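You operate a simulated robot arm through the tools that you are given. There is no shell and no other tool.

You are at the controls of a simulated robot arm. One attempt, no reset.

Task
Aim the air jet until the aim needle stands in its green arc.
Fine: loosen the aim clamp, jet key on, move the aim lever, clamp tight, jet key off. Where these are worked on the way, their far stop is far enough and under half their travel is too little: aim clamp.

Only the result counts: the job must be done as asked and must still hold three seconds after the hand-in. Knocking over, shifting, dropping, spilling or breaking anything else fails it.

Robot
A 7-joint arm with a two-finger parallel gripper, fixed in place. Base frame: the origin is on the floor under the middle of its stand, x ahead of it, y to its left, z up. Readings come in mm, degrees, newtons and seconds.
With the tool pointing down near the work surface it reaches from about 280 to 700 mm from the base axis. Its first joint turns from -166.0 to 166.0 degrees. Payload 1.57 kg.
Tool frame: the origin (TCP) lies between the finger pads and is the grasp point; the fingertips stand 30 mm ahead of it; z points along the fingers, y is the line along which they close. The gripper opens to 80 mm. The fingers are 17 mm wide and 12 mm thick; the gripper's body (40 by 82 mm) begins 80 mm behind the TCP.
Orientation is that of the tool frame in the base frame, as a unit quaternion [x, y, z, w]. With the fingers straight down and closing along the base's y, the tool's x points along the base's -x, its y along +y and its z along -z.

Tools
- The arm moves only by the tool arm_command. Its argument "plan" is a list of rows, each a list of 3 entries, a list of its own where there are three numbers: the shift along the tool's x, y, z in mm, then the turn, a rotation vector about the tool's x, y, z in degrees, then the finger opening in mm, from 0 to 80. In form: [[[dx, dy, dz], [rx, ry, rz], claw], ...]. A call has 1 to 20 rows; each row shifts and turns the commanded pose from where the row before left it, along the tool's axes as they then stand. A row lasts 0.2 s, in which the tool goes at most 50 mm and 8.6 degrees; a call with a longer step from one row to the next is refused whole, and so is a gripper value outside its range. A pose out of reach is approached as far as the arm can. The call stops where the force on the tool passes 40 N (or 10 N more than at its start, if that is more) or the arm is blocked; 0.2 s more then pass. The fingers move at their own pace (about 72 mm/s each) and stop on an object; they squeeze with about 36 N. The grip force told is the motor's: it shows also when the fingers shut on nothing. Time passes only in rows, and 0.2 s behind the last, so rows that do not move let the fingers close. It gives the time, the measured TCP pose, the force on the tool (base axes), the opening and the grip force at its end, in the units of the frame above (readings bear some noise), with the torque about the TCP (base axes, N m) and any sound that the robot's microphone picked up.
- Cameras (640 x 400 px; columns grow to the right, rows downward): "scene" is fixed at [229.7, -653.6, 1285.7]; the picture's right is [1.00, -0.09, 0.00], its down [-0.02, -0.24, -0.97] and it looks along [0.09, 0.97, -0.24] (base axes); focal length 373 px, centre (320, 200). "wrist" rides on the gripper at [72, -7, -122] in the tool frame; the picture's right is [0.09, 1.00, 0.00], its down [-0.84, 0.08, -0.54] and it looks along [-0.54, 0.05, 0.84] (tool axes); focal length 238 px, centre (320, 200). There is no depth. A picture from a camera that has moved, and an enlarged one, comes with that camera's place and axes in the base frame and with its lens. The place of the scene camera against the robot may be out by one fixed shift of up to 12 mm in any direction.
- capture(camera): a new picture of that camera. It takes no simulated time.
- move_column(by): slides the trunk up (or, below 0, down) by that many mm; the arm rides with it, the base frame stays. It gives what a move gives, with no picture.
- inspect(camera, box): a new picture of the part [left, top, right, bottom] of that camera's present view, enlarged. It takes no simulated time.
- hand_in(): hands the job in; it is judged then, once.

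Places have to be worked out from the pictures, the camera data and where the tool is seen. Open the gripper and draw the arm clear of the work before you hand the job in, unless the task says otherwise.

The tools are called after "Request:" as a command line: name --argument value ..., lists and objects as JSON in quotes. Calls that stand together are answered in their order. arm_command: Moves the arm, as the interface text tells. Its arguments: {"type":"object","properties":{"plan":{"type":"array","items":{"type":"array"}}},"required":["plan"]} The other tools are called the same way: move_column (by) moves the trunk up or down; capture (camera) takes a picture; inspect (camera, box) takes an enlarged picture of a part of a camera's view; hand_in () hands the job in.

At the start:

```text
time_s: 0.0
ee_pos: [217.0, 411.8, 1073.6]
tcp_rot: [0.0, 1.0, 0.0, 0.0]
contact_force: [-0.5, -0.1, -0.4]
wrist_torque: [0.01, 0.02, -0.01]
grip_width: 79.8
finger_force: 0.0
trunk travel left (down, up): [-250.0, 230.0]
```

scene: 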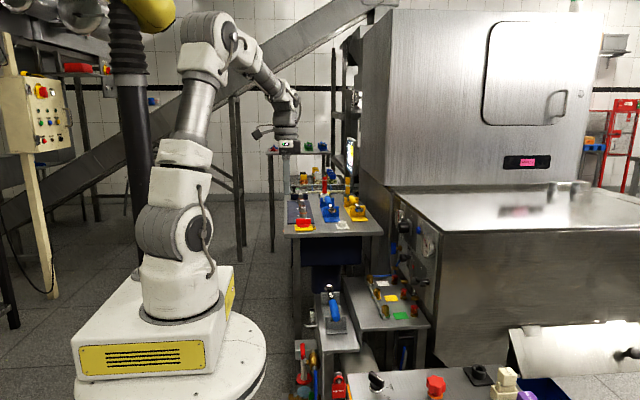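
wrist: 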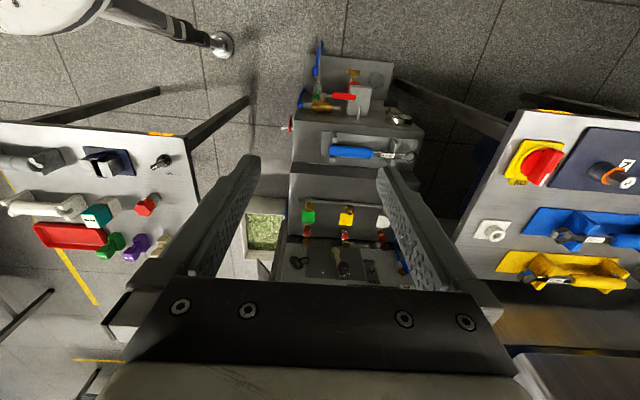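

The first pictures show several tables with fixtures all around the arm. I'll enlarge parts of both views to find the aim lever, clamp, jet key and the gauge.

Request:
inspect --camera "scene" --box '[260, 130, 400, 250]'

Request:
inspect --camera "scene" --box '[280, 260, 460, 400]'

Request:
inspect --camera "wrist" --box '[450, 100, 640, 300]'

Request:
inspect --camera "wrist" --box '[0, 100, 200, 280]'

Request:
inspect --camera "wrist" --box '[260, 40, 440, 290]'

Request:
inspect --camera "scene" --box '[380, 190, 460, 300]'

```text
3.33 times, centred on (330, 190) of scene
camera zoom: at [229.7, -653.6, 1285.7], right [1.0, -0.09, 0.0], down [-0.02, -0.24, -0.97], along [0.09, 0.97, -0.24], focal length 1242 px, centre (287, 233)
```

zoom: 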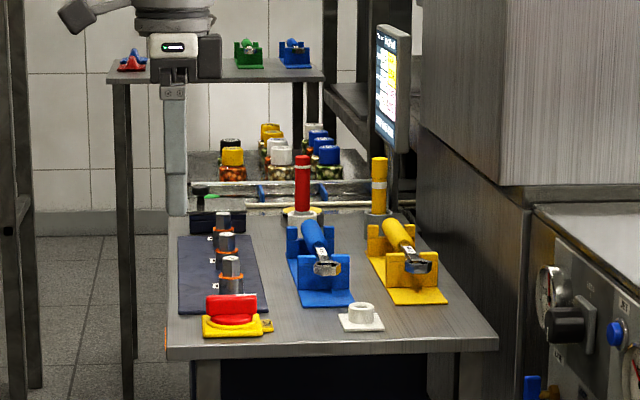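

```text
2.86 times, centred on (370, 330) of scene
camera zoom: at [229.7, -653.6, 1285.7], right [1.0, -0.09, 0.0], down [-0.02, -0.24, -0.97], along [0.09, 0.97, -0.24], focal length 1065 px, centre (177, -171)
```

zoom: 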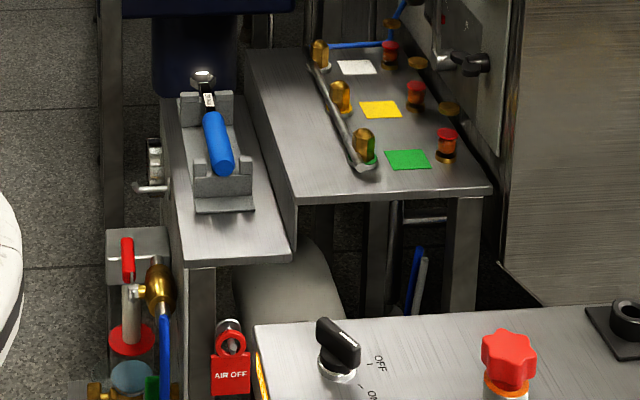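

```text
2.00 times, centred on (545, 200) of wrist
camera zoom: at [145.9, 404.5, 1195.4], right [-0.09, 1.0, 0.0], down [0.84, 0.08, 0.54], along [0.54, 0.05, -0.84], focal length 477 px, centre (-130, 200)
```

zoom: 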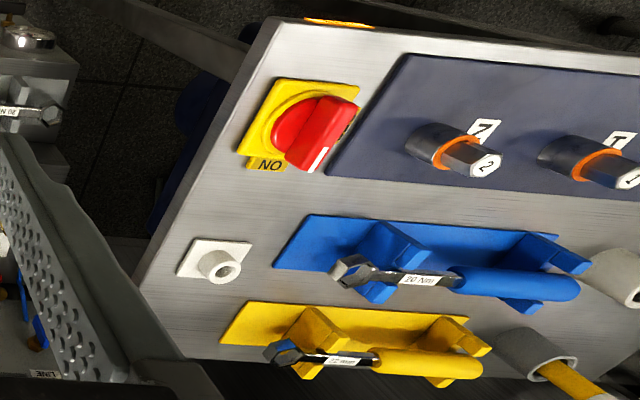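

```text
2.22 times, centred on (100, 190) of wrist
camera zoom: at [145.9, 404.5, 1195.4], right [-0.09, 1.0, 0.0], down [0.84, 0.08, 0.54], along [0.54, 0.05, -0.84], focal length 530 px, centre (809, 222)
```

zoom: 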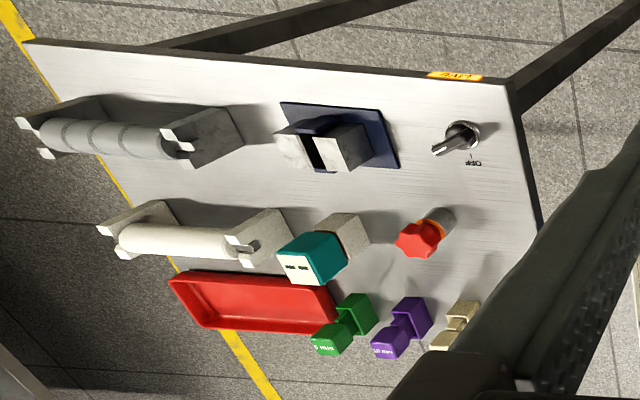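

```text
1.60 times, centred on (350, 165) of wrist
camera zoom: at [145.9, 404.5, 1195.4], right [-0.09, 1.0, 0.0], down [0.84, 0.08, 0.54], along [0.54, 0.05, -0.84], focal length 381 px, centre (272, 256)
```

zoom: 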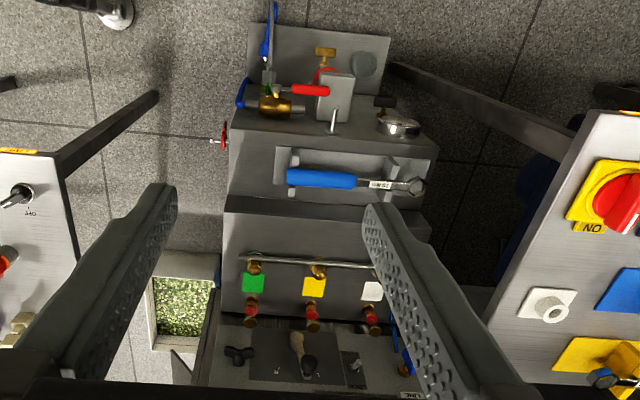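

```text
3.64 times, centred on (420, 245) of scene
camera zoom: at [229.7, -653.6, 1285.7], right [1.0, -0.09, 0.0], down [-0.02, -0.24, -0.97], along [0.09, 0.97, -0.24], focal length 1355 px, centre (-44, 36)
```

zoom: 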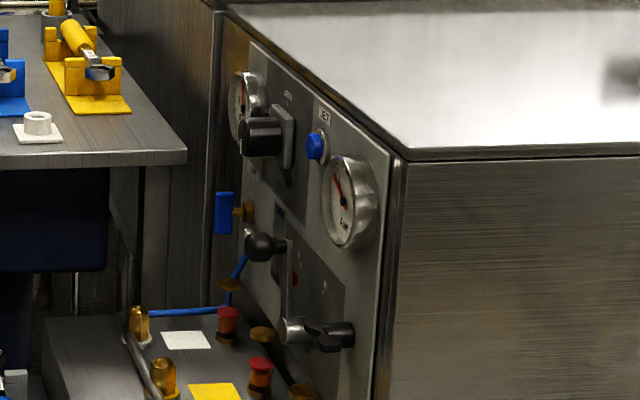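

The machine panel that faces the robot carries two gauges, a dial key, a slot lever and a T-handle, at roughly x 640, y 500, z 770. I'll tilt the tool up in place so the wrist camera looks at that panel.

Request:
arm_command --plan '[[[0, 0, 0], [0, -7.5, 0], 80], [[0, 0, 0], [0, -7.5, 0], 80], [[0, 0, 0], [0, -7.5, 0], 80], [[0, 0, 0], [0, -7.5, 0], 80], [[0, 0, 0], [0, -7.5, 0], 80]]'

Request:
capture --camera "wrist"

Request:
capture --camera "scene"

```text
time_s: 1.2
ee_pos: [290.1, 368.3, 1052.2]
tcp_rot: [0.082, 0.952, -0.05, 0.29]
contact_force: [-0.2, 0.4, -0.6]
wrist_torque: [0.05, -0.02, -0.02]
grip_width: 79.9
finger_force: 0.1
trunk travel left (down, up): [-250.0, 230.0]
stopped in row 5: the arm was blocked; the commanded pose is now the measured one
```

```text
taken
camera wrist: at [164.0, 387.4, 1113.3], right [0.11, 0.99, -0.1], down [0.4, 0.05, 0.91], along [0.91, -0.14, -0.4], focal length 238 px, centre (320, 200)
```

wrist: 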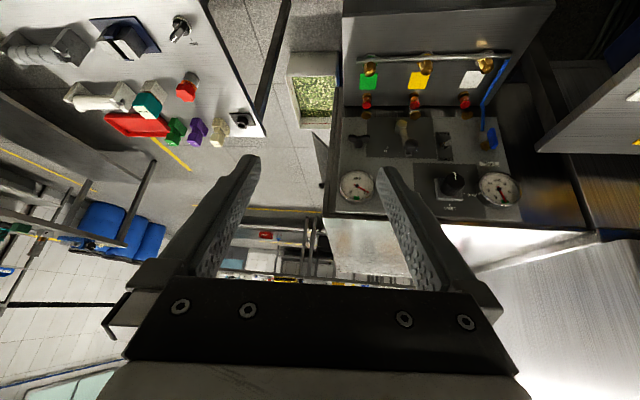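

```text
taken
```

scene: 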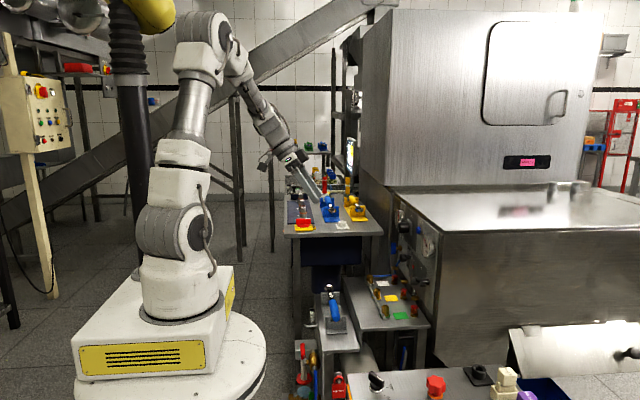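

The arm reached a joint limit, but the panel is now in view (upside down). I'll enlarge the panel region.

Request:
inspect --camera "wrist" --box '[320, 90, 540, 230]'

Request:
inspect --camera "wrist" --box '[340, 100, 430, 160]'

Request:
inspect --camera "wrist" --box '[420, 130, 530, 220]'

Request:
inspect --camera "scene" --box '[390, 190, 450, 300]'

```text
2.86 times, centred on (430, 160) of wrist
camera zoom: at [164.0, 387.4, 1113.3], right [0.11, 0.99, -0.1], down [0.4, 0.05, 0.91], along [0.91, -0.14, -0.4], focal length 681 px, centre (6, 314)
```

zoom: 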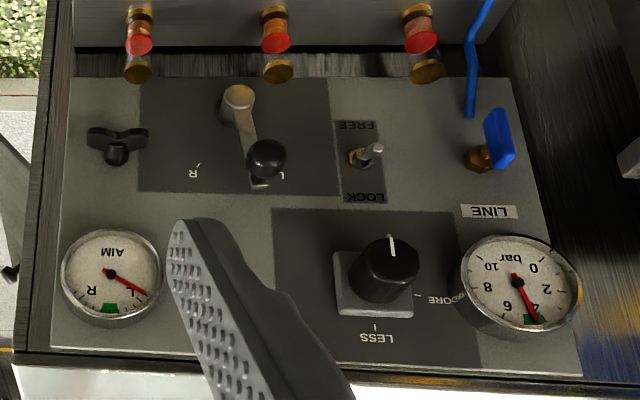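

```text
6.67 times, centred on (385, 130) of wrist
camera zoom: at [164.0, 387.4, 1113.3], right [0.11, 0.99, -0.1], down [0.4, 0.05, 0.91], along [0.91, -0.14, -0.4], focal length 1589 px, centre (-113, 667)
```

zoom: 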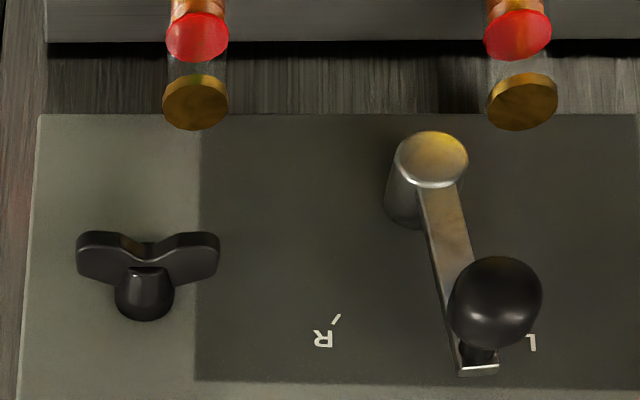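

```text
4.44 times, centred on (475, 175) of wrist
camera zoom: at [164.0, 387.4, 1113.3], right [0.11, 0.99, -0.1], down [0.4, 0.05, 0.91], along [0.91, -0.14, -0.4], focal length 1059 px, centre (-369, 311)
```

zoom: 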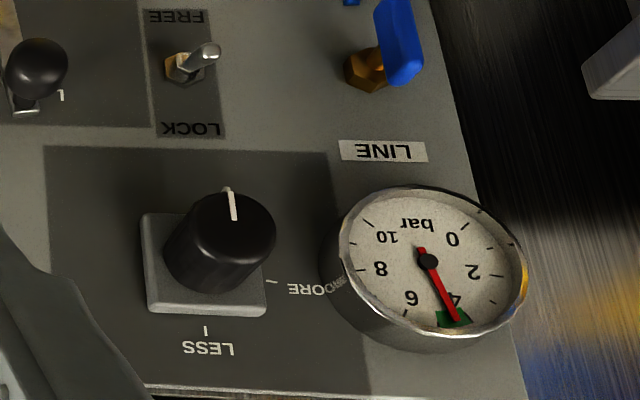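

```text
3.64 times, centred on (420, 245) of scene
camera zoom: at [229.7, -653.6, 1285.7], right [1.0, -0.09, 0.0], down [-0.02, -0.24, -0.97], along [0.09, 0.97, -0.24], focal length 1355 px, centre (-44, 36)
```

zoom: 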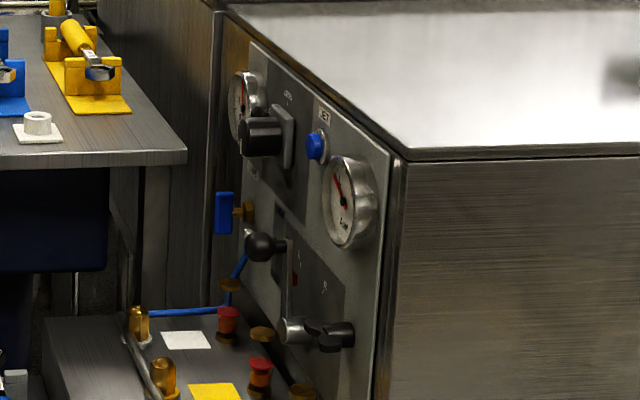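

The panel has an AIM gauge with its needle toward L, an aim lever (L/R), a FREE/LOCK toggle, a wing handle, a pressure knob and a LINE valve. A JET button or key is hidden behind the finger. I'll shift the camera forward and sideways for a clearer view.

Request:
arm_command --plan '[[[-25, 21, 15.5], [0, 0, 0], 80], [[-25, 21, 15.5], [0, 0, 0], 80], [[-25, 21, 15.5], [0, 0, 0], 80], [[-25, 21, 15.5], [0, 0, 0], 80]]'

Request:
capture --camera "wrist"

```text
time_s: 2.2
ee_pos: [416.2, 433.7, 1053.5]
tcp_rot: [0.078, 0.953, -0.049, 0.29]
contact_force: [0.4, 0.1, -0.1]
wrist_torque: [0.06, 0.0, 0.02]
grip_width: 80.1
finger_force: 0.0
trunk travel left (down, up): [-250.0, 230.0]
```

```text
taken
camera wrist: at [289.7, 449.8, 1114.1], right [0.1, 0.99, -0.1], down [0.4, 0.05, 0.91], along [0.91, -0.13, -0.39], focal length 238 px, centre (320, 200)
```

wrist: 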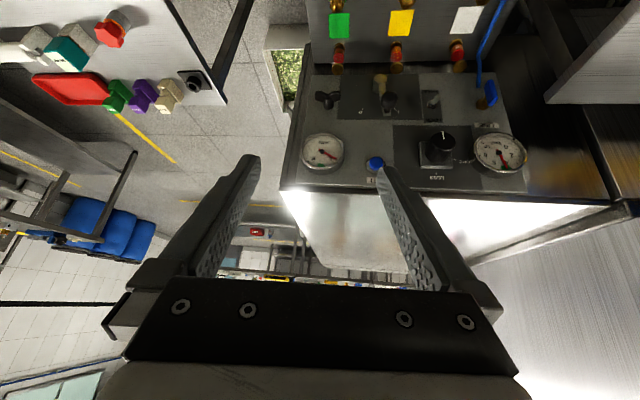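

The whole panel is now visible, including a blue push button near the top. I'll enlarge it in parts.

Request:
inspect --camera "wrist" --box '[285, 60, 415, 195]'

Request:
inspect --camera "wrist" --box '[340, 140, 420, 195]'

Request:
inspect --camera "wrist" --box '[400, 80, 520, 190]'

Request:
inspect --camera "wrist" --box '[305, 70, 405, 130]'

Request:
inspect --camera "wrist" --box '[295, 125, 355, 180]'

```text
2.96 times, centred on (350, 128) of wrist
camera zoom: at [289.7, 449.8, 1114.1], right [0.1, 0.99, -0.1], down [0.4, 0.05, 0.91], along [0.91, -0.13, -0.39], focal length 706 px, centre (231, 415)
```

zoom: 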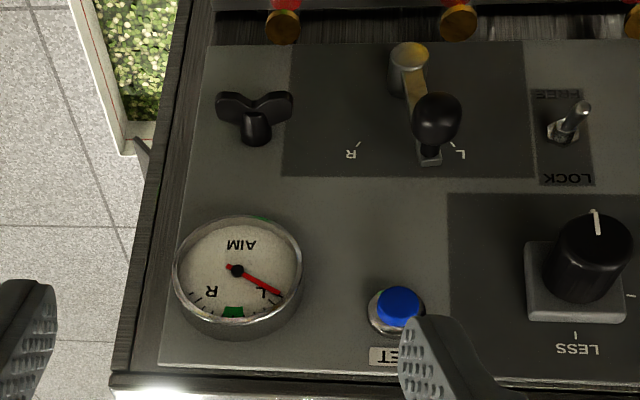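

```text
7.27 times, centred on (380, 168) of wrist
camera zoom: at [289.7, 449.8, 1114.1], right [0.1, 0.99, -0.1], down [0.4, 0.05, 0.91], along [0.91, -0.13, -0.39], focal length 1734 px, centre (-116, 436)
```

zoom: 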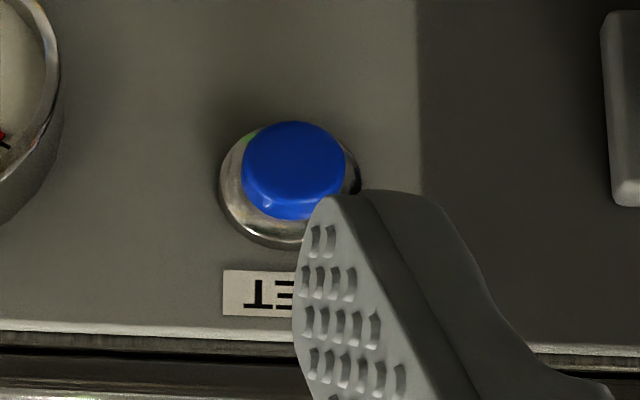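

```text
3.64 times, centred on (460, 135) of wrist
camera zoom: at [289.7, 449.8, 1114.1], right [0.1, 0.99, -0.1], down [0.4, 0.05, 0.91], along [0.91, -0.13, -0.39], focal length 867 px, centre (-189, 436)
```

zoom: 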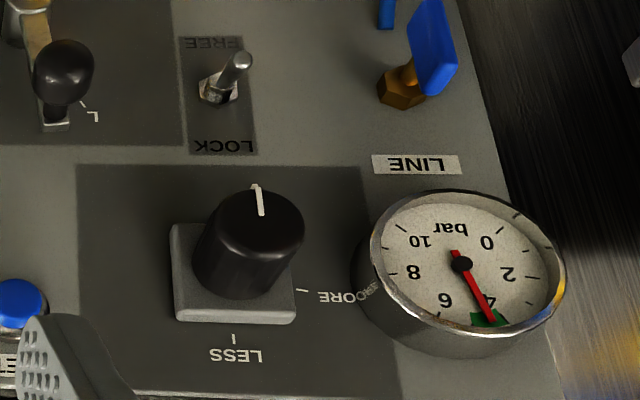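

```text
6.40 times, centred on (355, 100) of wrist
camera zoom: at [289.7, 449.8, 1114.1], right [0.1, 0.99, -0.1], down [0.4, 0.05, 0.91], along [0.91, -0.13, -0.39], focal length 1525 px, centre (96, 840)
```

zoom: 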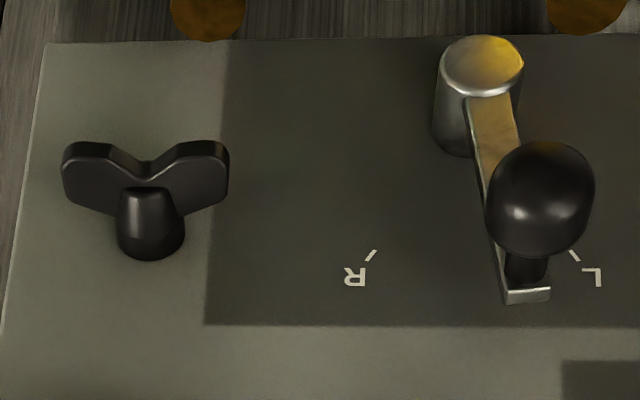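

```text
7.27 times, centred on (325, 152) of wrist
camera zoom: at [289.7, 449.8, 1114.1], right [0.1, 0.99, -0.1], down [0.4, 0.05, 0.91], along [0.91, -0.13, -0.39], focal length 1734 px, centre (284, 546)
```

zoom: 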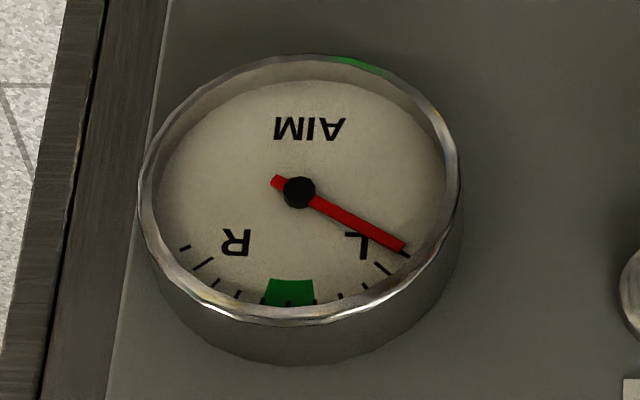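

Positions so far: AIM gauge about (640, 391, 869), blue JET button about (640, 487, 889), lever knob about (600, 504, 786) over a pivot at z 722, wing handle (the aim clamp) about (620, 395, 758), FREE/LOCK toggle about (625, 592, 758). I'll lower the trunk so that pointing the tool horizontally at the panel is easier.

Request:
move_column --by -150

```text
time_s: 3.9
ee_pos: [416.3, 433.0, 902.6]
tcp_rot: [0.077, 0.952, -0.048, 0.291]
contact_force: [0.9, 0.1, -0.2]
wrist_torque: [0.02, 0.01, 0.0]
grip_width: 80.2
finger_force: 0.0
trunk travel left (down, up): [-100.0, 380.0]
```

Next I rotate the tool toward horizontal (+x), first half of the turn, and watch whether the arm follows.

Request:
arm_command --plan '[[[0, 0, 0], [-1.32, -6.99, -0.3], 80], [[0, 0, 0], [-1.32, -6.99, -0.3], 80], [[0, 0, 0], [-1.32, -6.99, -0.3], 80], [[0, 0, 0], [-1.32, -6.99, -0.3], 80], [[0, 0, 0], [0, 0, 0], 80]]'

Request:
capture --camera "wrist"

Request:
capture --camera "scene"

```text
time_s: 5.1
ee_pos: [416.0, 432.0, 903.5]
tcp_rot: [0.04, 0.856, -0.025, 0.515]
contact_force: [-0.3, -0.1, -0.4]
wrist_torque: [0.0, 0.01, 0.01]
grip_width: 80.0
finger_force: 0.0
trunk travel left (down, up): [-100.0, 380.0]
```

```text
taken
camera wrist: at [274.9, 437.3, 896.6], right [0.05, 1.0, -0.08], down [-0.08, 0.09, 0.99], along [1.0, -0.04, 0.08], focal length 238 px, centre (320, 200)
```

wrist: 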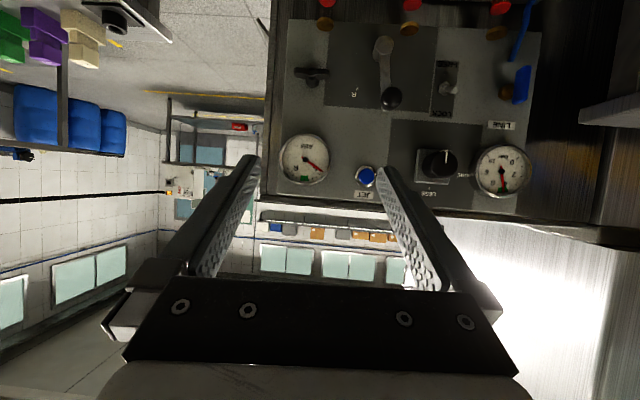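

```text
taken
```

scene: 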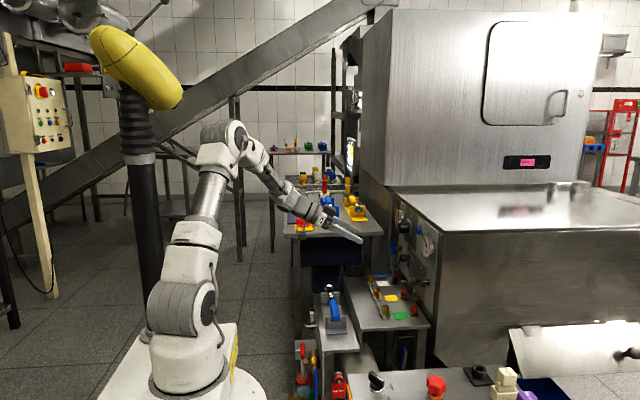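

Good, the arm follows and this is an almost frontal view of the panel. I'll enlarge it for accurate positions.

Request:
inspect --camera "wrist" --box '[270, 20, 430, 120]'

Request:
inspect --camera "wrist" --box '[270, 110, 430, 210]'

Request:
inspect --camera "wrist" --box '[390, 40, 550, 140]'

```text
4.00 times, centred on (350, 70) of wrist
camera zoom: at [274.9, 437.3, 896.6], right [0.05, 1.0, -0.08], down [-0.08, 0.09, 0.99], along [1.0, -0.04, 0.08], focal length 953 px, centre (200, 720)
```

zoom: 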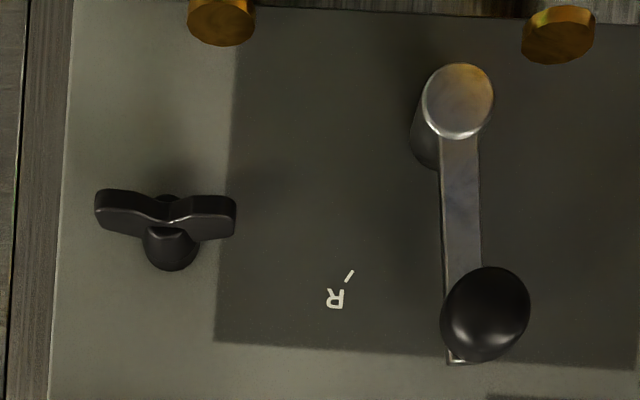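

```text
4.00 times, centred on (350, 160) of wrist
camera zoom: at [274.9, 437.3, 896.6], right [0.05, 1.0, -0.08], down [-0.08, 0.09, 0.99], along [1.0, -0.04, 0.08], focal length 953 px, centre (200, 360)
```

zoom: 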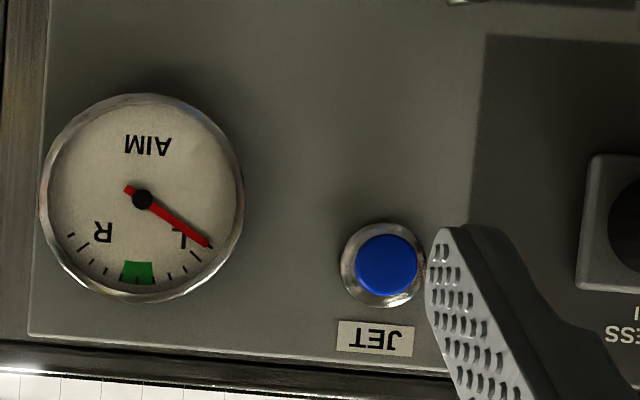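

```text
4.00 times, centred on (470, 90) of wrist
camera zoom: at [274.9, 437.3, 896.6], right [0.05, 1.0, -0.08], down [-0.08, 0.09, 0.99], along [1.0, -0.04, 0.08], focal length 953 px, centre (-280, 640)
```

zoom: 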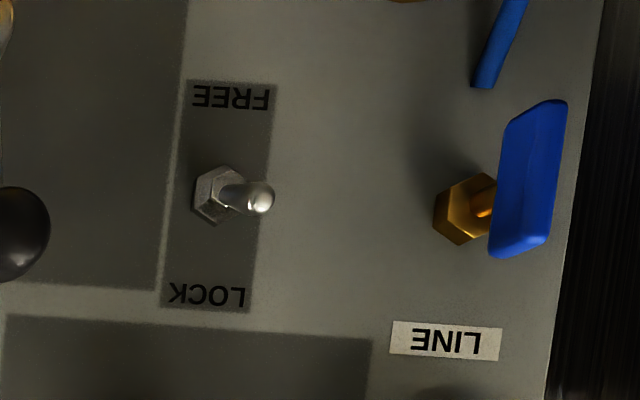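

Triangulation between views gives: gauge hub (640, 393.5, 869), JET face (647, 489, 885), wing clamp (634, 393, 744), lever knob (603.5, 505, 783), pivot (632, 493, 701). I'll finish levelling the tool and roll it +90° so the fingers close vertically around the wing handle.

Request:
arm_command --plan '[[[0, 0, 0], [-1.32, -6.99, -0.3], 80], [[0, 0, 0], [-1.32, -6.99, -0.3], 80], [[0, 0, 0], [-1.32, -6.99, -0.3], 80], [[0, 0, 0], [-1.32, -6.99, -0.3], 80], [[0, 0, 0], [0, 0, 8.2], 80], [[0, 0, 0], [0, 0, 8.2], 80], [[0, 0, 0], [0, 0, 8.2], 80], [[0, 0, 0], [0, 0, 8.2], 80], [[0, 0, 0], [0, 0, 8.2], 80], [[0, 0, 0], [0, 0, 8.2], 80], [[0, 0, 0], [0, 0, 8.2], 80], [[0, 0, 0], [0, 0, 8.2], 80], [[0, 0, 0], [0, 0, 8.2], 80], [[0, 0, 0], [0, 0, 8.2], 80], [[0, 0, 0], [0, 0, 8.0], 80], [[0, 0, 0], [0, 0, 0], 80]]'

Request:
capture --camera "wrist"

Request:
capture --camera "scene"

```text
time_s: 8.5
ee_pos: [457.7, 447.3, 1055.7]
tcp_rot: [0.499, 0.519, 0.482, 0.5]
contact_force: [0.6, 0.0, 0.4]
wrist_torque: [-0.01, -0.01, -0.01]
grip_width: 80.0
finger_force: 0.0
out of reach, approached as far as the arm can: row 11, 12, 13, 14, 15
trunk travel left (down, up): [-100.0, 380.0]
```

```text
taken
camera wrist: at [335.1, 519.4, 1051.5], right [0.04, 0.13, 0.99], down [-0.54, -0.83, 0.13], along [0.84, -0.54, 0.04], focal length 238 px, centre (320, 200)
```

wrist: 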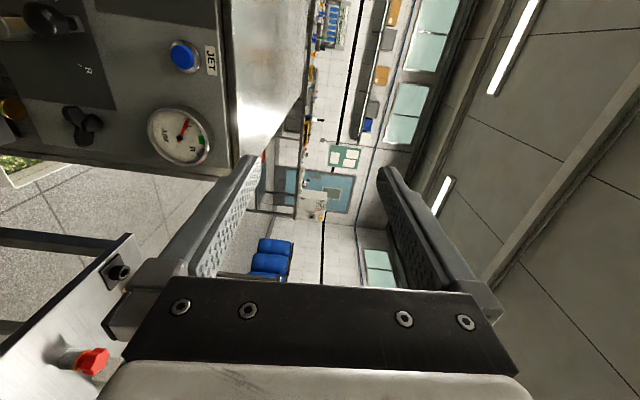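

```text
taken
```

scene: 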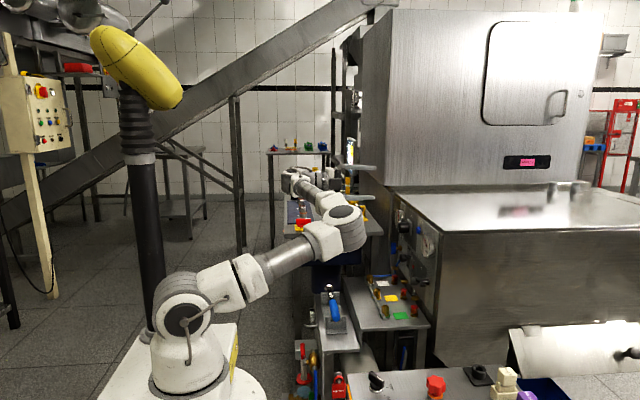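

The +90° roll ran into a joint limit and the arm folded into an awkward posture, though no contact force shows. I'll check the surroundings before unrolling.

Request:
inspect --camera "scene" --box '[270, 130, 450, 260]'

Request:
inspect --camera "scene" --box '[130, 180, 400, 400]'

```text
3.08 times, centred on (360, 195) of scene
camera zoom: at [229.7, -653.6, 1285.7], right [1.0, -0.09, 0.0], down [-0.02, -0.24, -0.97], along [0.09, 0.97, -0.24], focal length 1147 px, centre (197, 215)
```

zoom: 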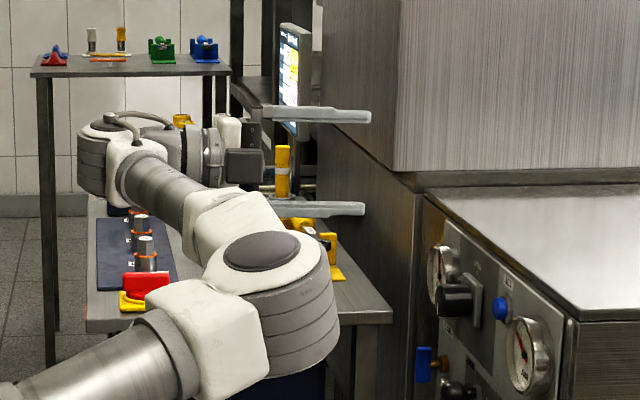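

```text
1.82 times, centred on (265, 290) of scene
camera zoom: at [229.7, -653.6, 1285.7], right [1.0, -0.09, 0.0], down [-0.02, -0.24, -0.97], along [0.09, 0.97, -0.24], focal length 678 px, centre (420, 36)
```

zoom: 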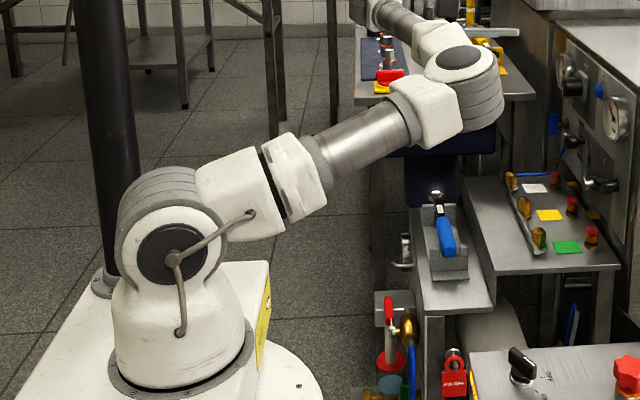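

Nothing on the tables looks disturbed. I'll unroll in small steps and watch how the arm returns.

Request:
arm_command --plan '[[[0, 0, 0], [0, 0, -8.2], 80], [[0, 0, 0], [0, 0, -8.2], 80], [[0, 0, 0], [0, 0, -8.2], 80]]'

Request:
capture --camera "scene"

```text
time_s: 9.3
ee_pos: [457.2, 448.3, 1055.2]
tcp_rot: [0.375, 0.614, 0.364, 0.591]
contact_force: [0.1, 0.6, -0.4]
wrist_torque: [0.02, -0.02, 0.0]
grip_width: 79.8
finger_force: 0.1
trunk travel left (down, up): [-100.0, 380.0]
```

```text
taken
```

scene: 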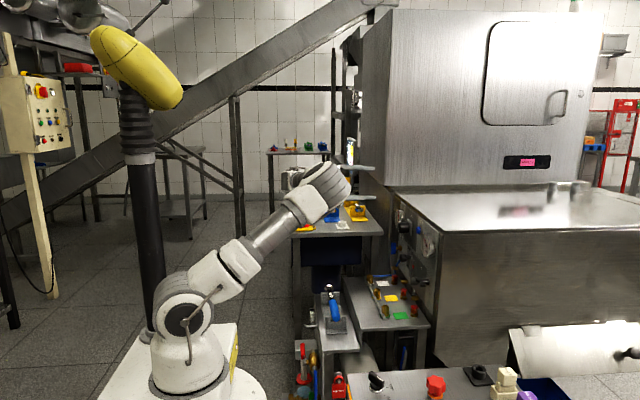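

The pose stays at (457, 448, 1055) and the elbow is coming up again as it unrolls. I'll continue unrolling to zero.

Request:
arm_command --plan '[[[0, 0, 0], [0, 0, -8.2], 80], [[0, 0, 0], [0, 0, -8.2], 80], [[0, 0, 0], [0, 0, -8.2], 80], [[0, 0, 0], [0, 0, -8.2], 80], [[0, 0, 0], [0, 0, -8.2], 80], [[0, 0, 0], [0, 0, -8.2], 80], [[0, 0, 0], [0, 0, -8.2], 80], [[0, 0, 0], [0, 0, -8.0], 80]]'

Request:
capture --camera "scene"

```text
time_s: 11.1
ee_pos: [457.1, 449.2, 1055.6]
tcp_rot: [-0.015, 0.72, -0.014, 0.694]
contact_force: [-0.8, -0.1, -0.1]
wrist_torque: [0.03, -0.02, 0.02]
grip_width: 80.1
finger_force: 0.1
trunk travel left (down, up): [-100.0, 380.0]
```

```text
taken
```

scene: 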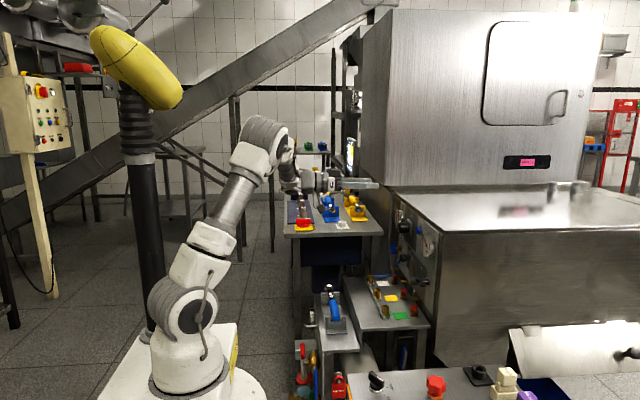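

The elbow is back up with the tool horizontal and roll about zero. I'll now roll the other way (-90°), a few rows at a time.

Request:
arm_command --plan '[[[0, 0, 0], [0, 0, -8.2], 80], [[0, 0, 0], [0, 0, -8.2], 80], [[0, 0, 0], [0, 0, -8.2], 80], [[0, 0, 0], [0, 0, -8.2], 80], [[0, 0, 0], [0, 0, -8.2], 80]]'

Request:
capture --camera "scene"

```text
time_s: 12.3
ee_pos: [456.3, 448.8, 1054.4]
tcp_rot: [-0.268, 0.669, -0.254, 0.645]
contact_force: [-0.6, 0.1, 0.2]
wrist_torque: [-0.05, 0.0, -0.02]
grip_width: 79.8
finger_force: 0.1
trunk travel left (down, up): [-100.0, 380.0]
```

```text
taken
```

scene: 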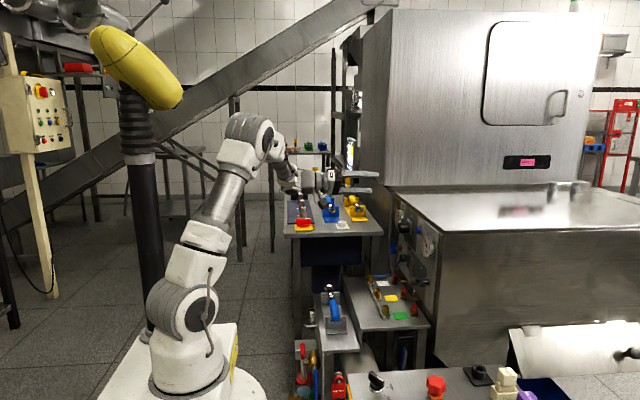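

It follows smoothly. I'll finish the roll to -90°.

Request:
arm_command --plan '[[[0, 0, 0], [0, 0, -8.1], 80], [[0, 0, 0], [0, 0, -8.1], 80], [[0, 0, 0], [0, 0, -8.1], 80], [[0, 0, 0], [0, 0, -8.1], 80], [[0, 0, 0], [0, 0, -8.1], 80], [[0, 0, 0], [0, 0, -7], 80]]'

Request:
capture --camera "scene"

Request:
capture --camera "wrist"

```text
time_s: 13.7
ee_pos: [457.1, 449.7, 1055.1]
tcp_rot: [0.514, -0.505, 0.494, -0.487]
contact_force: [0.4, 0.0, -0.4]
wrist_torque: [-0.03, -0.02, -0.02]
grip_width: 80.0
finger_force: 0.0
trunk travel left (down, up): [-100.0, 380.0]
```

```text
taken
```

scene: 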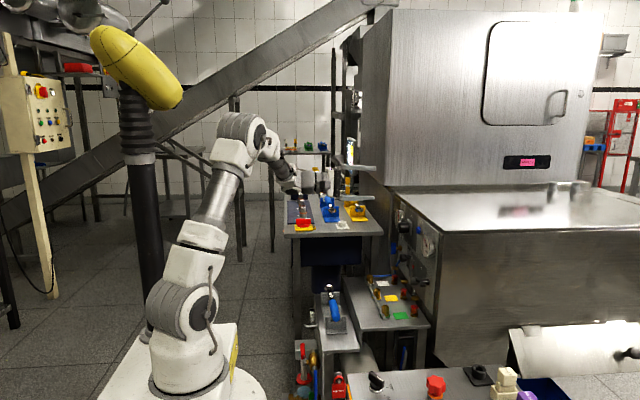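

```text
taken
camera wrist: at [335.7, 376.2, 1067.4], right [-0.04, -0.11, -0.99], down [-0.55, 0.83, -0.07], along [0.84, 0.54, -0.09], focal length 238 px, centre (320, 200)
```

wrist: 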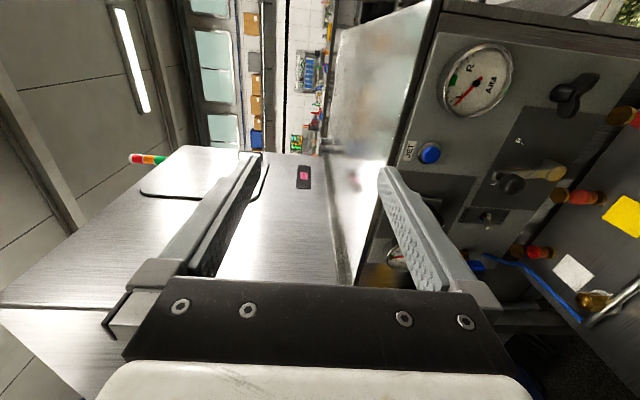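

The tool now points +x with its y axis downward, clear of everything. I'll level the 2° pitch and move down in front of the wing clamp, staying about 170 mm away, with the fingers narrowed to 50 mm.

Request:
arm_command --plan '[[[0, 0, 0], [2.2, 0, 0], 50], [[7.1, 38.9, 0], [0, 0, 0], 50], [[7.1, 38.9, 0], [0, 0, 0], 50], [[7.1, 38.9, 0], [0, 0, 0], 50], [[7.1, 38.9, 0], [0, 0, 0], 50], [[7.1, 38.9, 0], [0, 0, 0], 50], [[7.1, 38.9, 0], [0, 0, 0], 50], [[7.1, 38.9, 0], [0, 0, 0], 50], [[7.1, 38.9, 0], [0, 0, 0], 50], [[0, 0, 0], [0, 0, 0], 50]]'

Request:
capture --camera "wrist"

Request:
capture --camera "scene"

```text
time_s: 15.9
ee_pos: [457.9, 388.9, 743.4]
tcp_rot: [0.504, -0.495, 0.502, -0.499]
contact_force: [-0.4, -0.1, 0.8]
wrist_torque: [0.0, -0.01, -0.02]
grip_width: 50.1
finger_force: 0.0
trunk travel left (down, up): [-100.0, 380.0]
```

```text
taken
camera wrist: at [337.0, 315.6, 750.5], right [0.0, -0.1, -0.99], down [-0.55, 0.83, -0.09], along [0.84, 0.54, -0.06], focal length 238 px, centre (320, 200)
```

wrist: 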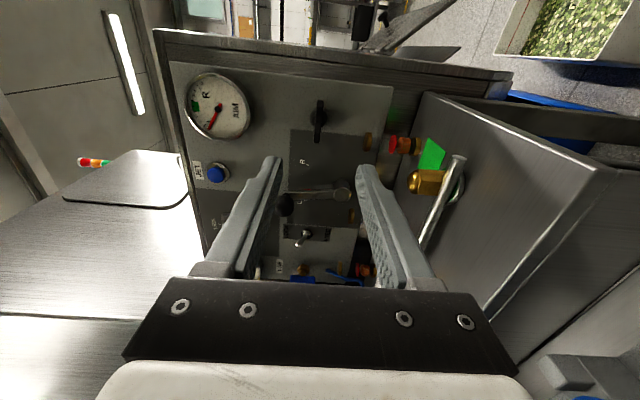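

```text
taken
```

scene: 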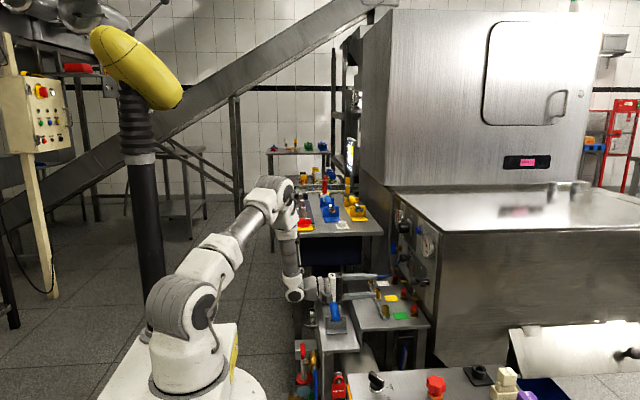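

The tool now faces the wing clamp, which shows at about (319, 120) in the wrist view. I'll zoom in on it and on the gauge.

Request:
inspect --camera "wrist" --box '[270, 80, 400, 160]'

Request:
inspect --camera "wrist" --box '[180, 60, 380, 260]'

Request:
inspect --camera "scene" --box '[330, 230, 450, 320]'

```text
4.92 times, centred on (335, 120) of wrist
camera zoom: at [337.0, 315.6, 750.5], right [0.0, -0.1, -0.99], down [-0.55, 0.83, -0.09], along [0.84, 0.54, -0.06], focal length 1173 px, centre (246, 594)
```

zoom: 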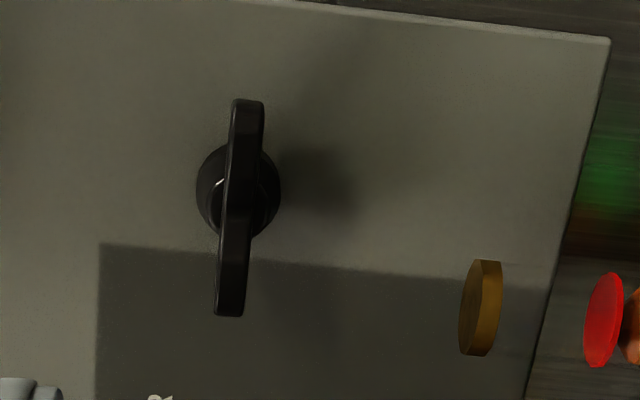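

```text
2.00 times, centred on (280, 160) of wrist
camera zoom: at [337.0, 315.6, 750.5], right [0.0, -0.1, -0.99], down [-0.55, 0.83, -0.09], along [0.84, 0.54, -0.06], focal length 477 px, centre (400, 280)
```

zoom: 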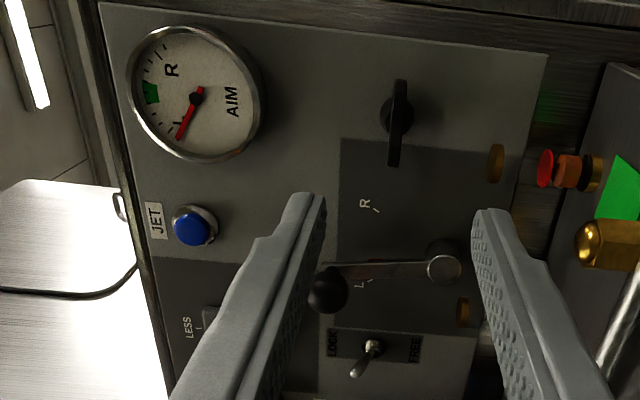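

```text
4.44 times, centred on (390, 275) of scene
camera zoom: at [229.7, -653.6, 1285.7], right [1.0, -0.09, 0.0], down [-0.02, -0.24, -0.97], along [0.09, 0.97, -0.24], focal length 1656 px, centre (9, -133)
```

zoom: 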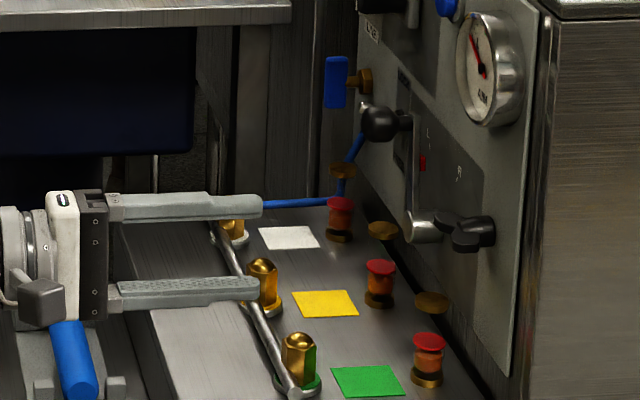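

The wing spans about y 371–421 at z ≈ 745, roughly horizontal and 7–8 mm thick; the panel face is at x ≈ 657. I'll approach to 55 mm short first, fingers 44 mm apart.

Request:
arm_command --plan '[[[-6.3, -1.6, 0], [0, 0, 0], 44], [[0, 0, 35], [0, 0, 0], 44], [[0, 0, 35], [0, 0, 0], 44], [[0, 0, 32], [0, 0, 0], 44], [[0, 0, 0], [0, 0, 0], 44]]'

Request:
capture --camera "wrist"

Request:
inspect --camera "scene" --box '[330, 230, 450, 320]'

```text
time_s: 17.1
ee_pos: [561.4, 396.3, 747.1]
tcp_rot: [0.503, -0.496, 0.503, -0.498]
contact_force: [-0.2, 0.0, 1.0]
wrist_torque: [-0.02, 0.0, -0.01]
grip_width: 44.0
finger_force: 0.1
trunk travel left (down, up): [-100.0, 380.0]
```

```text
taken
camera wrist: at [438.6, 322.6, 753.3], right [0.0, -0.1, -0.99], down [-0.55, 0.83, -0.09], along [0.84, 0.54, -0.06], focal length 238 px, centre (320, 200)
```

wrist: 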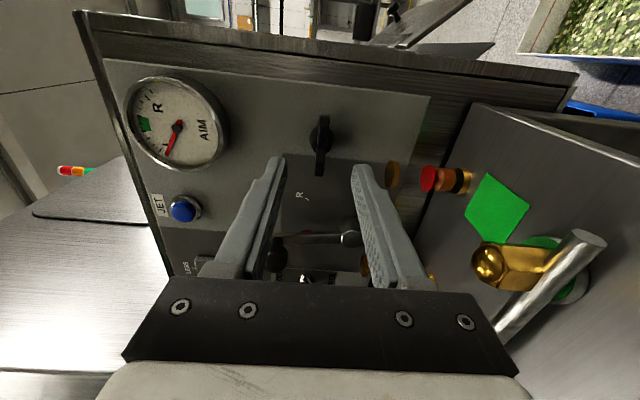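

```text
4.44 times, centred on (390, 275) of scene
camera zoom: at [229.7, -653.6, 1285.7], right [1.0, -0.09, 0.0], down [-0.02, -0.24, -0.97], along [0.09, 0.97, -0.24], focal length 1656 px, centre (9, -133)
```

zoom: 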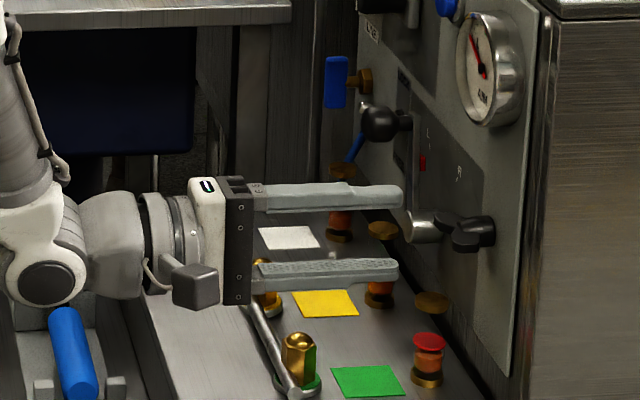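

The fingers straddle the wing's height. I'll zoom in to check alignment before going in.

Request:
inspect --camera "wrist" --box '[250, 100, 410, 200]'

```text
4.00 times, centred on (330, 150) of wrist
camera zoom: at [438.6, 322.6, 753.3], right [0.0, -0.1, -0.99], down [-0.55, 0.83, -0.09], along [0.84, 0.54, -0.06], focal length 953 px, centre (280, 400)
```

zoom: 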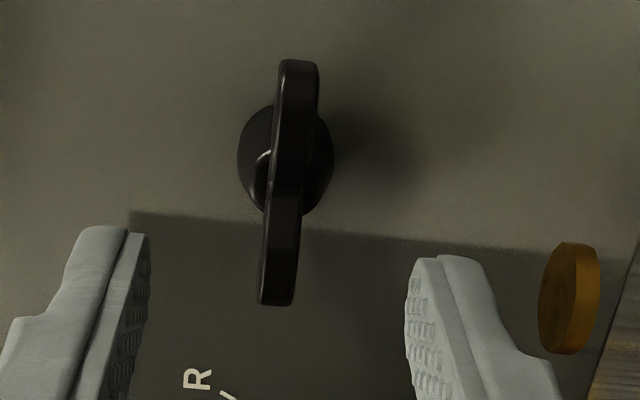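

The wing is centred on the tool axis within about 1 mm. I'll move in 54 mm so the tips straddle the wing, then close gently.

Request:
arm_command --plan '[[[0, 1, 15], [0, 0, 0], 40], [[0, 0, 15], [0, 0, 0], 40], [[0, 0, 15], [0, 0, 0], 40], [[0, 0, 9], [0, 0, 0], 40], [[0, 0, 0], [0, 0, 0], 40]]'

Request:
inspect --camera "wrist" --box '[250, 100, 410, 200]'

Request:
inspect --camera "scene" --box '[350, 230, 450, 300]'

```text
time_s: 18.3
ee_pos: [614.6, 396.3, 746.3]
tcp_rot: [0.504, -0.496, 0.502, -0.498]
contact_force: [0.2, 0.6, 0.8]
wrist_torque: [-0.02, 0.0, -0.02]
grip_width: 40.1
finger_force: 0.1
trunk travel left (down, up): [-100.0, 380.0]
```

```text
4.00 times, centred on (330, 150) of wrist
camera zoom: at [493.2, 322.1, 752.8], right [0.0, -0.1, -0.99], down [-0.54, 0.83, -0.09], along [0.84, 0.54, -0.06], focal length 953 px, centre (280, 400)
```

zoom: 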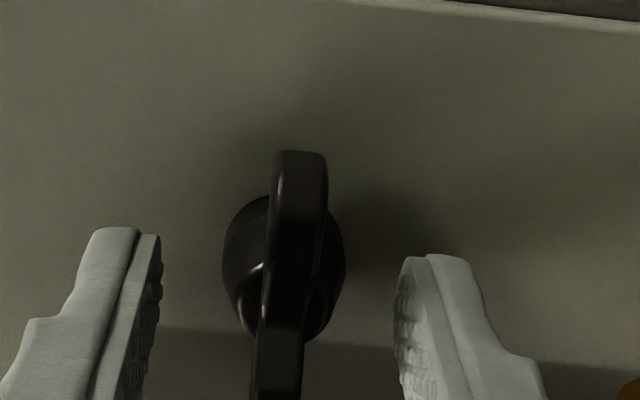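

```text
5.71 times, centred on (400, 265) of scene
camera zoom: at [229.7, -653.6, 1285.7], right [1.0, -0.09, 0.0], down [-0.02, -0.24, -0.97], along [0.09, 0.97, -0.24], focal length 2130 px, centre (-137, -171)
```

zoom: 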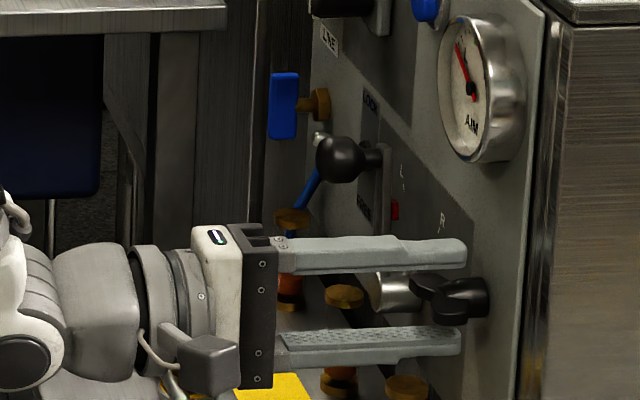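

The tips straddle the wing. I'll close and read the width: about 7 mm means the wing, about 20 mm means the hub.

Request:
arm_command --plan '[[[0, 0, 0], [0, 0, 0], 20], [[0, 0, 0], [0, 0, 0], 5], [[0, 0, 0], [0, 0, 0], 0], [[0, 0, 0], [0, 0, 0], 0]]'

Request:
inspect --camera "wrist" --box '[250, 100, 410, 200]'

```text
time_s: 19.3
ee_pos: [614.9, 394.1, 743.6]
tcp_rot: [0.504, -0.495, 0.502, -0.499]
contact_force: [2.1, 0.1, -3.1]
wrist_torque: [-0.01, 0.16, 0.16]
grip_width: 21.9
finger_force: 34.6
trunk travel left (down, up): [-100.0, 380.0]
```

```text
4.00 times, centred on (330, 150) of wrist
camera zoom: at [493.1, 322.1, 752.4], right [0.0, -0.1, -0.99], down [-0.54, 0.83, -0.09], along [0.84, 0.54, -0.06], focal length 953 px, centre (280, 400)
```

zoom: 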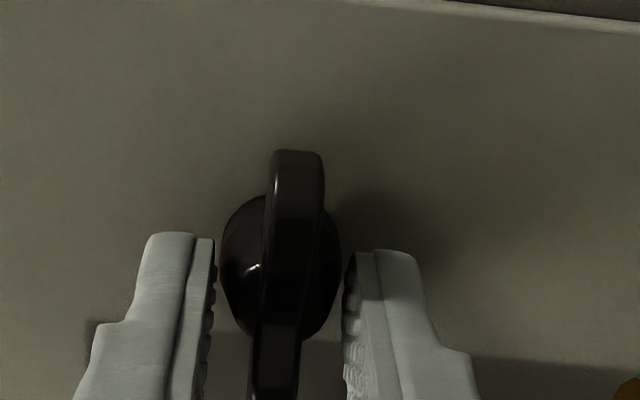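

Width 21.9 mm, so that is the hub. I'll open, back out 14 mm and close on the wing itself.

Request:
arm_command --plan '[[[0, 0, 0], [0, 0, 0], 34], [[0, 0, -7], [0, 0, 0], 34], [[0, 0, -7], [0, 0, 0], 34], [[0, 0, 0], [0, 0, 0], 15], [[0, 0, 0], [0, 0, 0], 0], [[0, 0, 0], [0, 0, 0], 0], [[0, 0, 0], [0, 0, 0], 0]]'

Request:
inspect --camera "wrist" --box '[250, 100, 410, 200]'

Request:
inspect --camera "scene" --box '[350, 230, 450, 300]'

```text
time_s: 20.9
ee_pos: [598.5, 394.4, 744.6]
tcp_rot: [0.504, -0.495, 0.503, -0.498]
contact_force: [-1.1, -0.9, -3.4]
wrist_torque: [0.0, 0.07, 0.24]
grip_width: 8.0
finger_force: 26.9
trunk travel left (down, up): [-100.0, 380.0]
```

```text
4.00 times, centred on (330, 150) of wrist
camera zoom: at [478.5, 321.5, 752.5], right [0.0, -0.11, -0.99], down [-0.54, 0.83, -0.09], along [0.84, 0.54, -0.06], focal length 953 px, centre (280, 400)
```

zoom: 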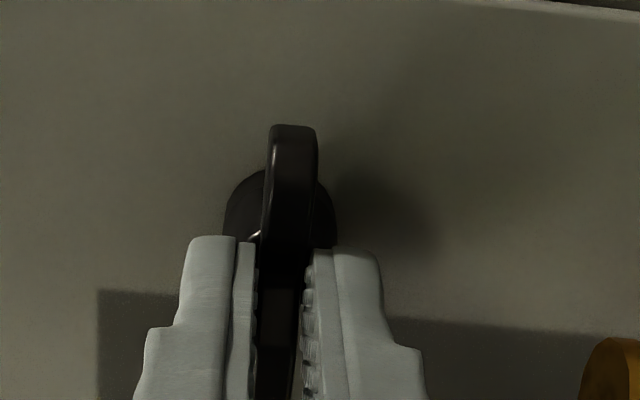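

```text
5.71 times, centred on (400, 265) of scene
camera zoom: at [229.7, -653.6, 1285.7], right [1.0, -0.09, 0.0], down [-0.02, -0.24, -0.97], along [0.09, 0.97, -0.24], focal length 2130 px, centre (-137, -171)
```

zoom: 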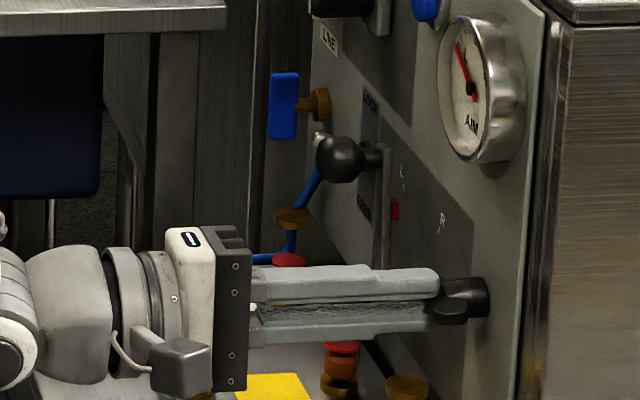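

Width 8 mm: the wing is gripped. I'll turn it counter-clockwise as seen from the front (negative about tool z) by about 24° and check the torque.

Request:
arm_command --plan '[[[0, 0, 0], [0, 0, -6], 0], [[0, 0, 0], [0, 0, -6], 0], [[0, 0, 0], [0, 0, -6], 0], [[0, 0, 0], [0, 0, -6], 0]]'

Request:
inspect --camera "wrist" --box '[250, 100, 410, 200]'

```text
time_s: 21.9
ee_pos: [599.4, 395.4, 745.1]
tcp_rot: [0.597, -0.379, 0.595, -0.382]
contact_force: [1.2, -2.8, -5.3]
wrist_torque: [0.0, 0.45, 0.59]
grip_width: 7.8
finger_force: 26.5
trunk travel left (down, up): [-100.0, 380.0]
```

```text
4.00 times, centred on (330, 150) of wrist
camera zoom: at [478.4, 331.0, 781.2], right [0.0, -0.5, -0.86], down [-0.54, 0.73, -0.42], along [0.84, 0.47, -0.27], focal length 953 px, centre (280, 400)
```

zoom: 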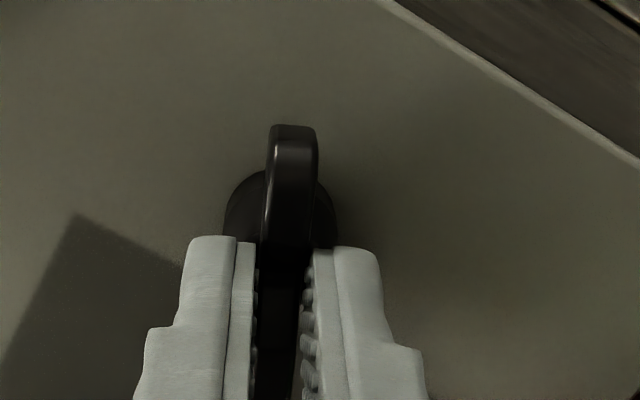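

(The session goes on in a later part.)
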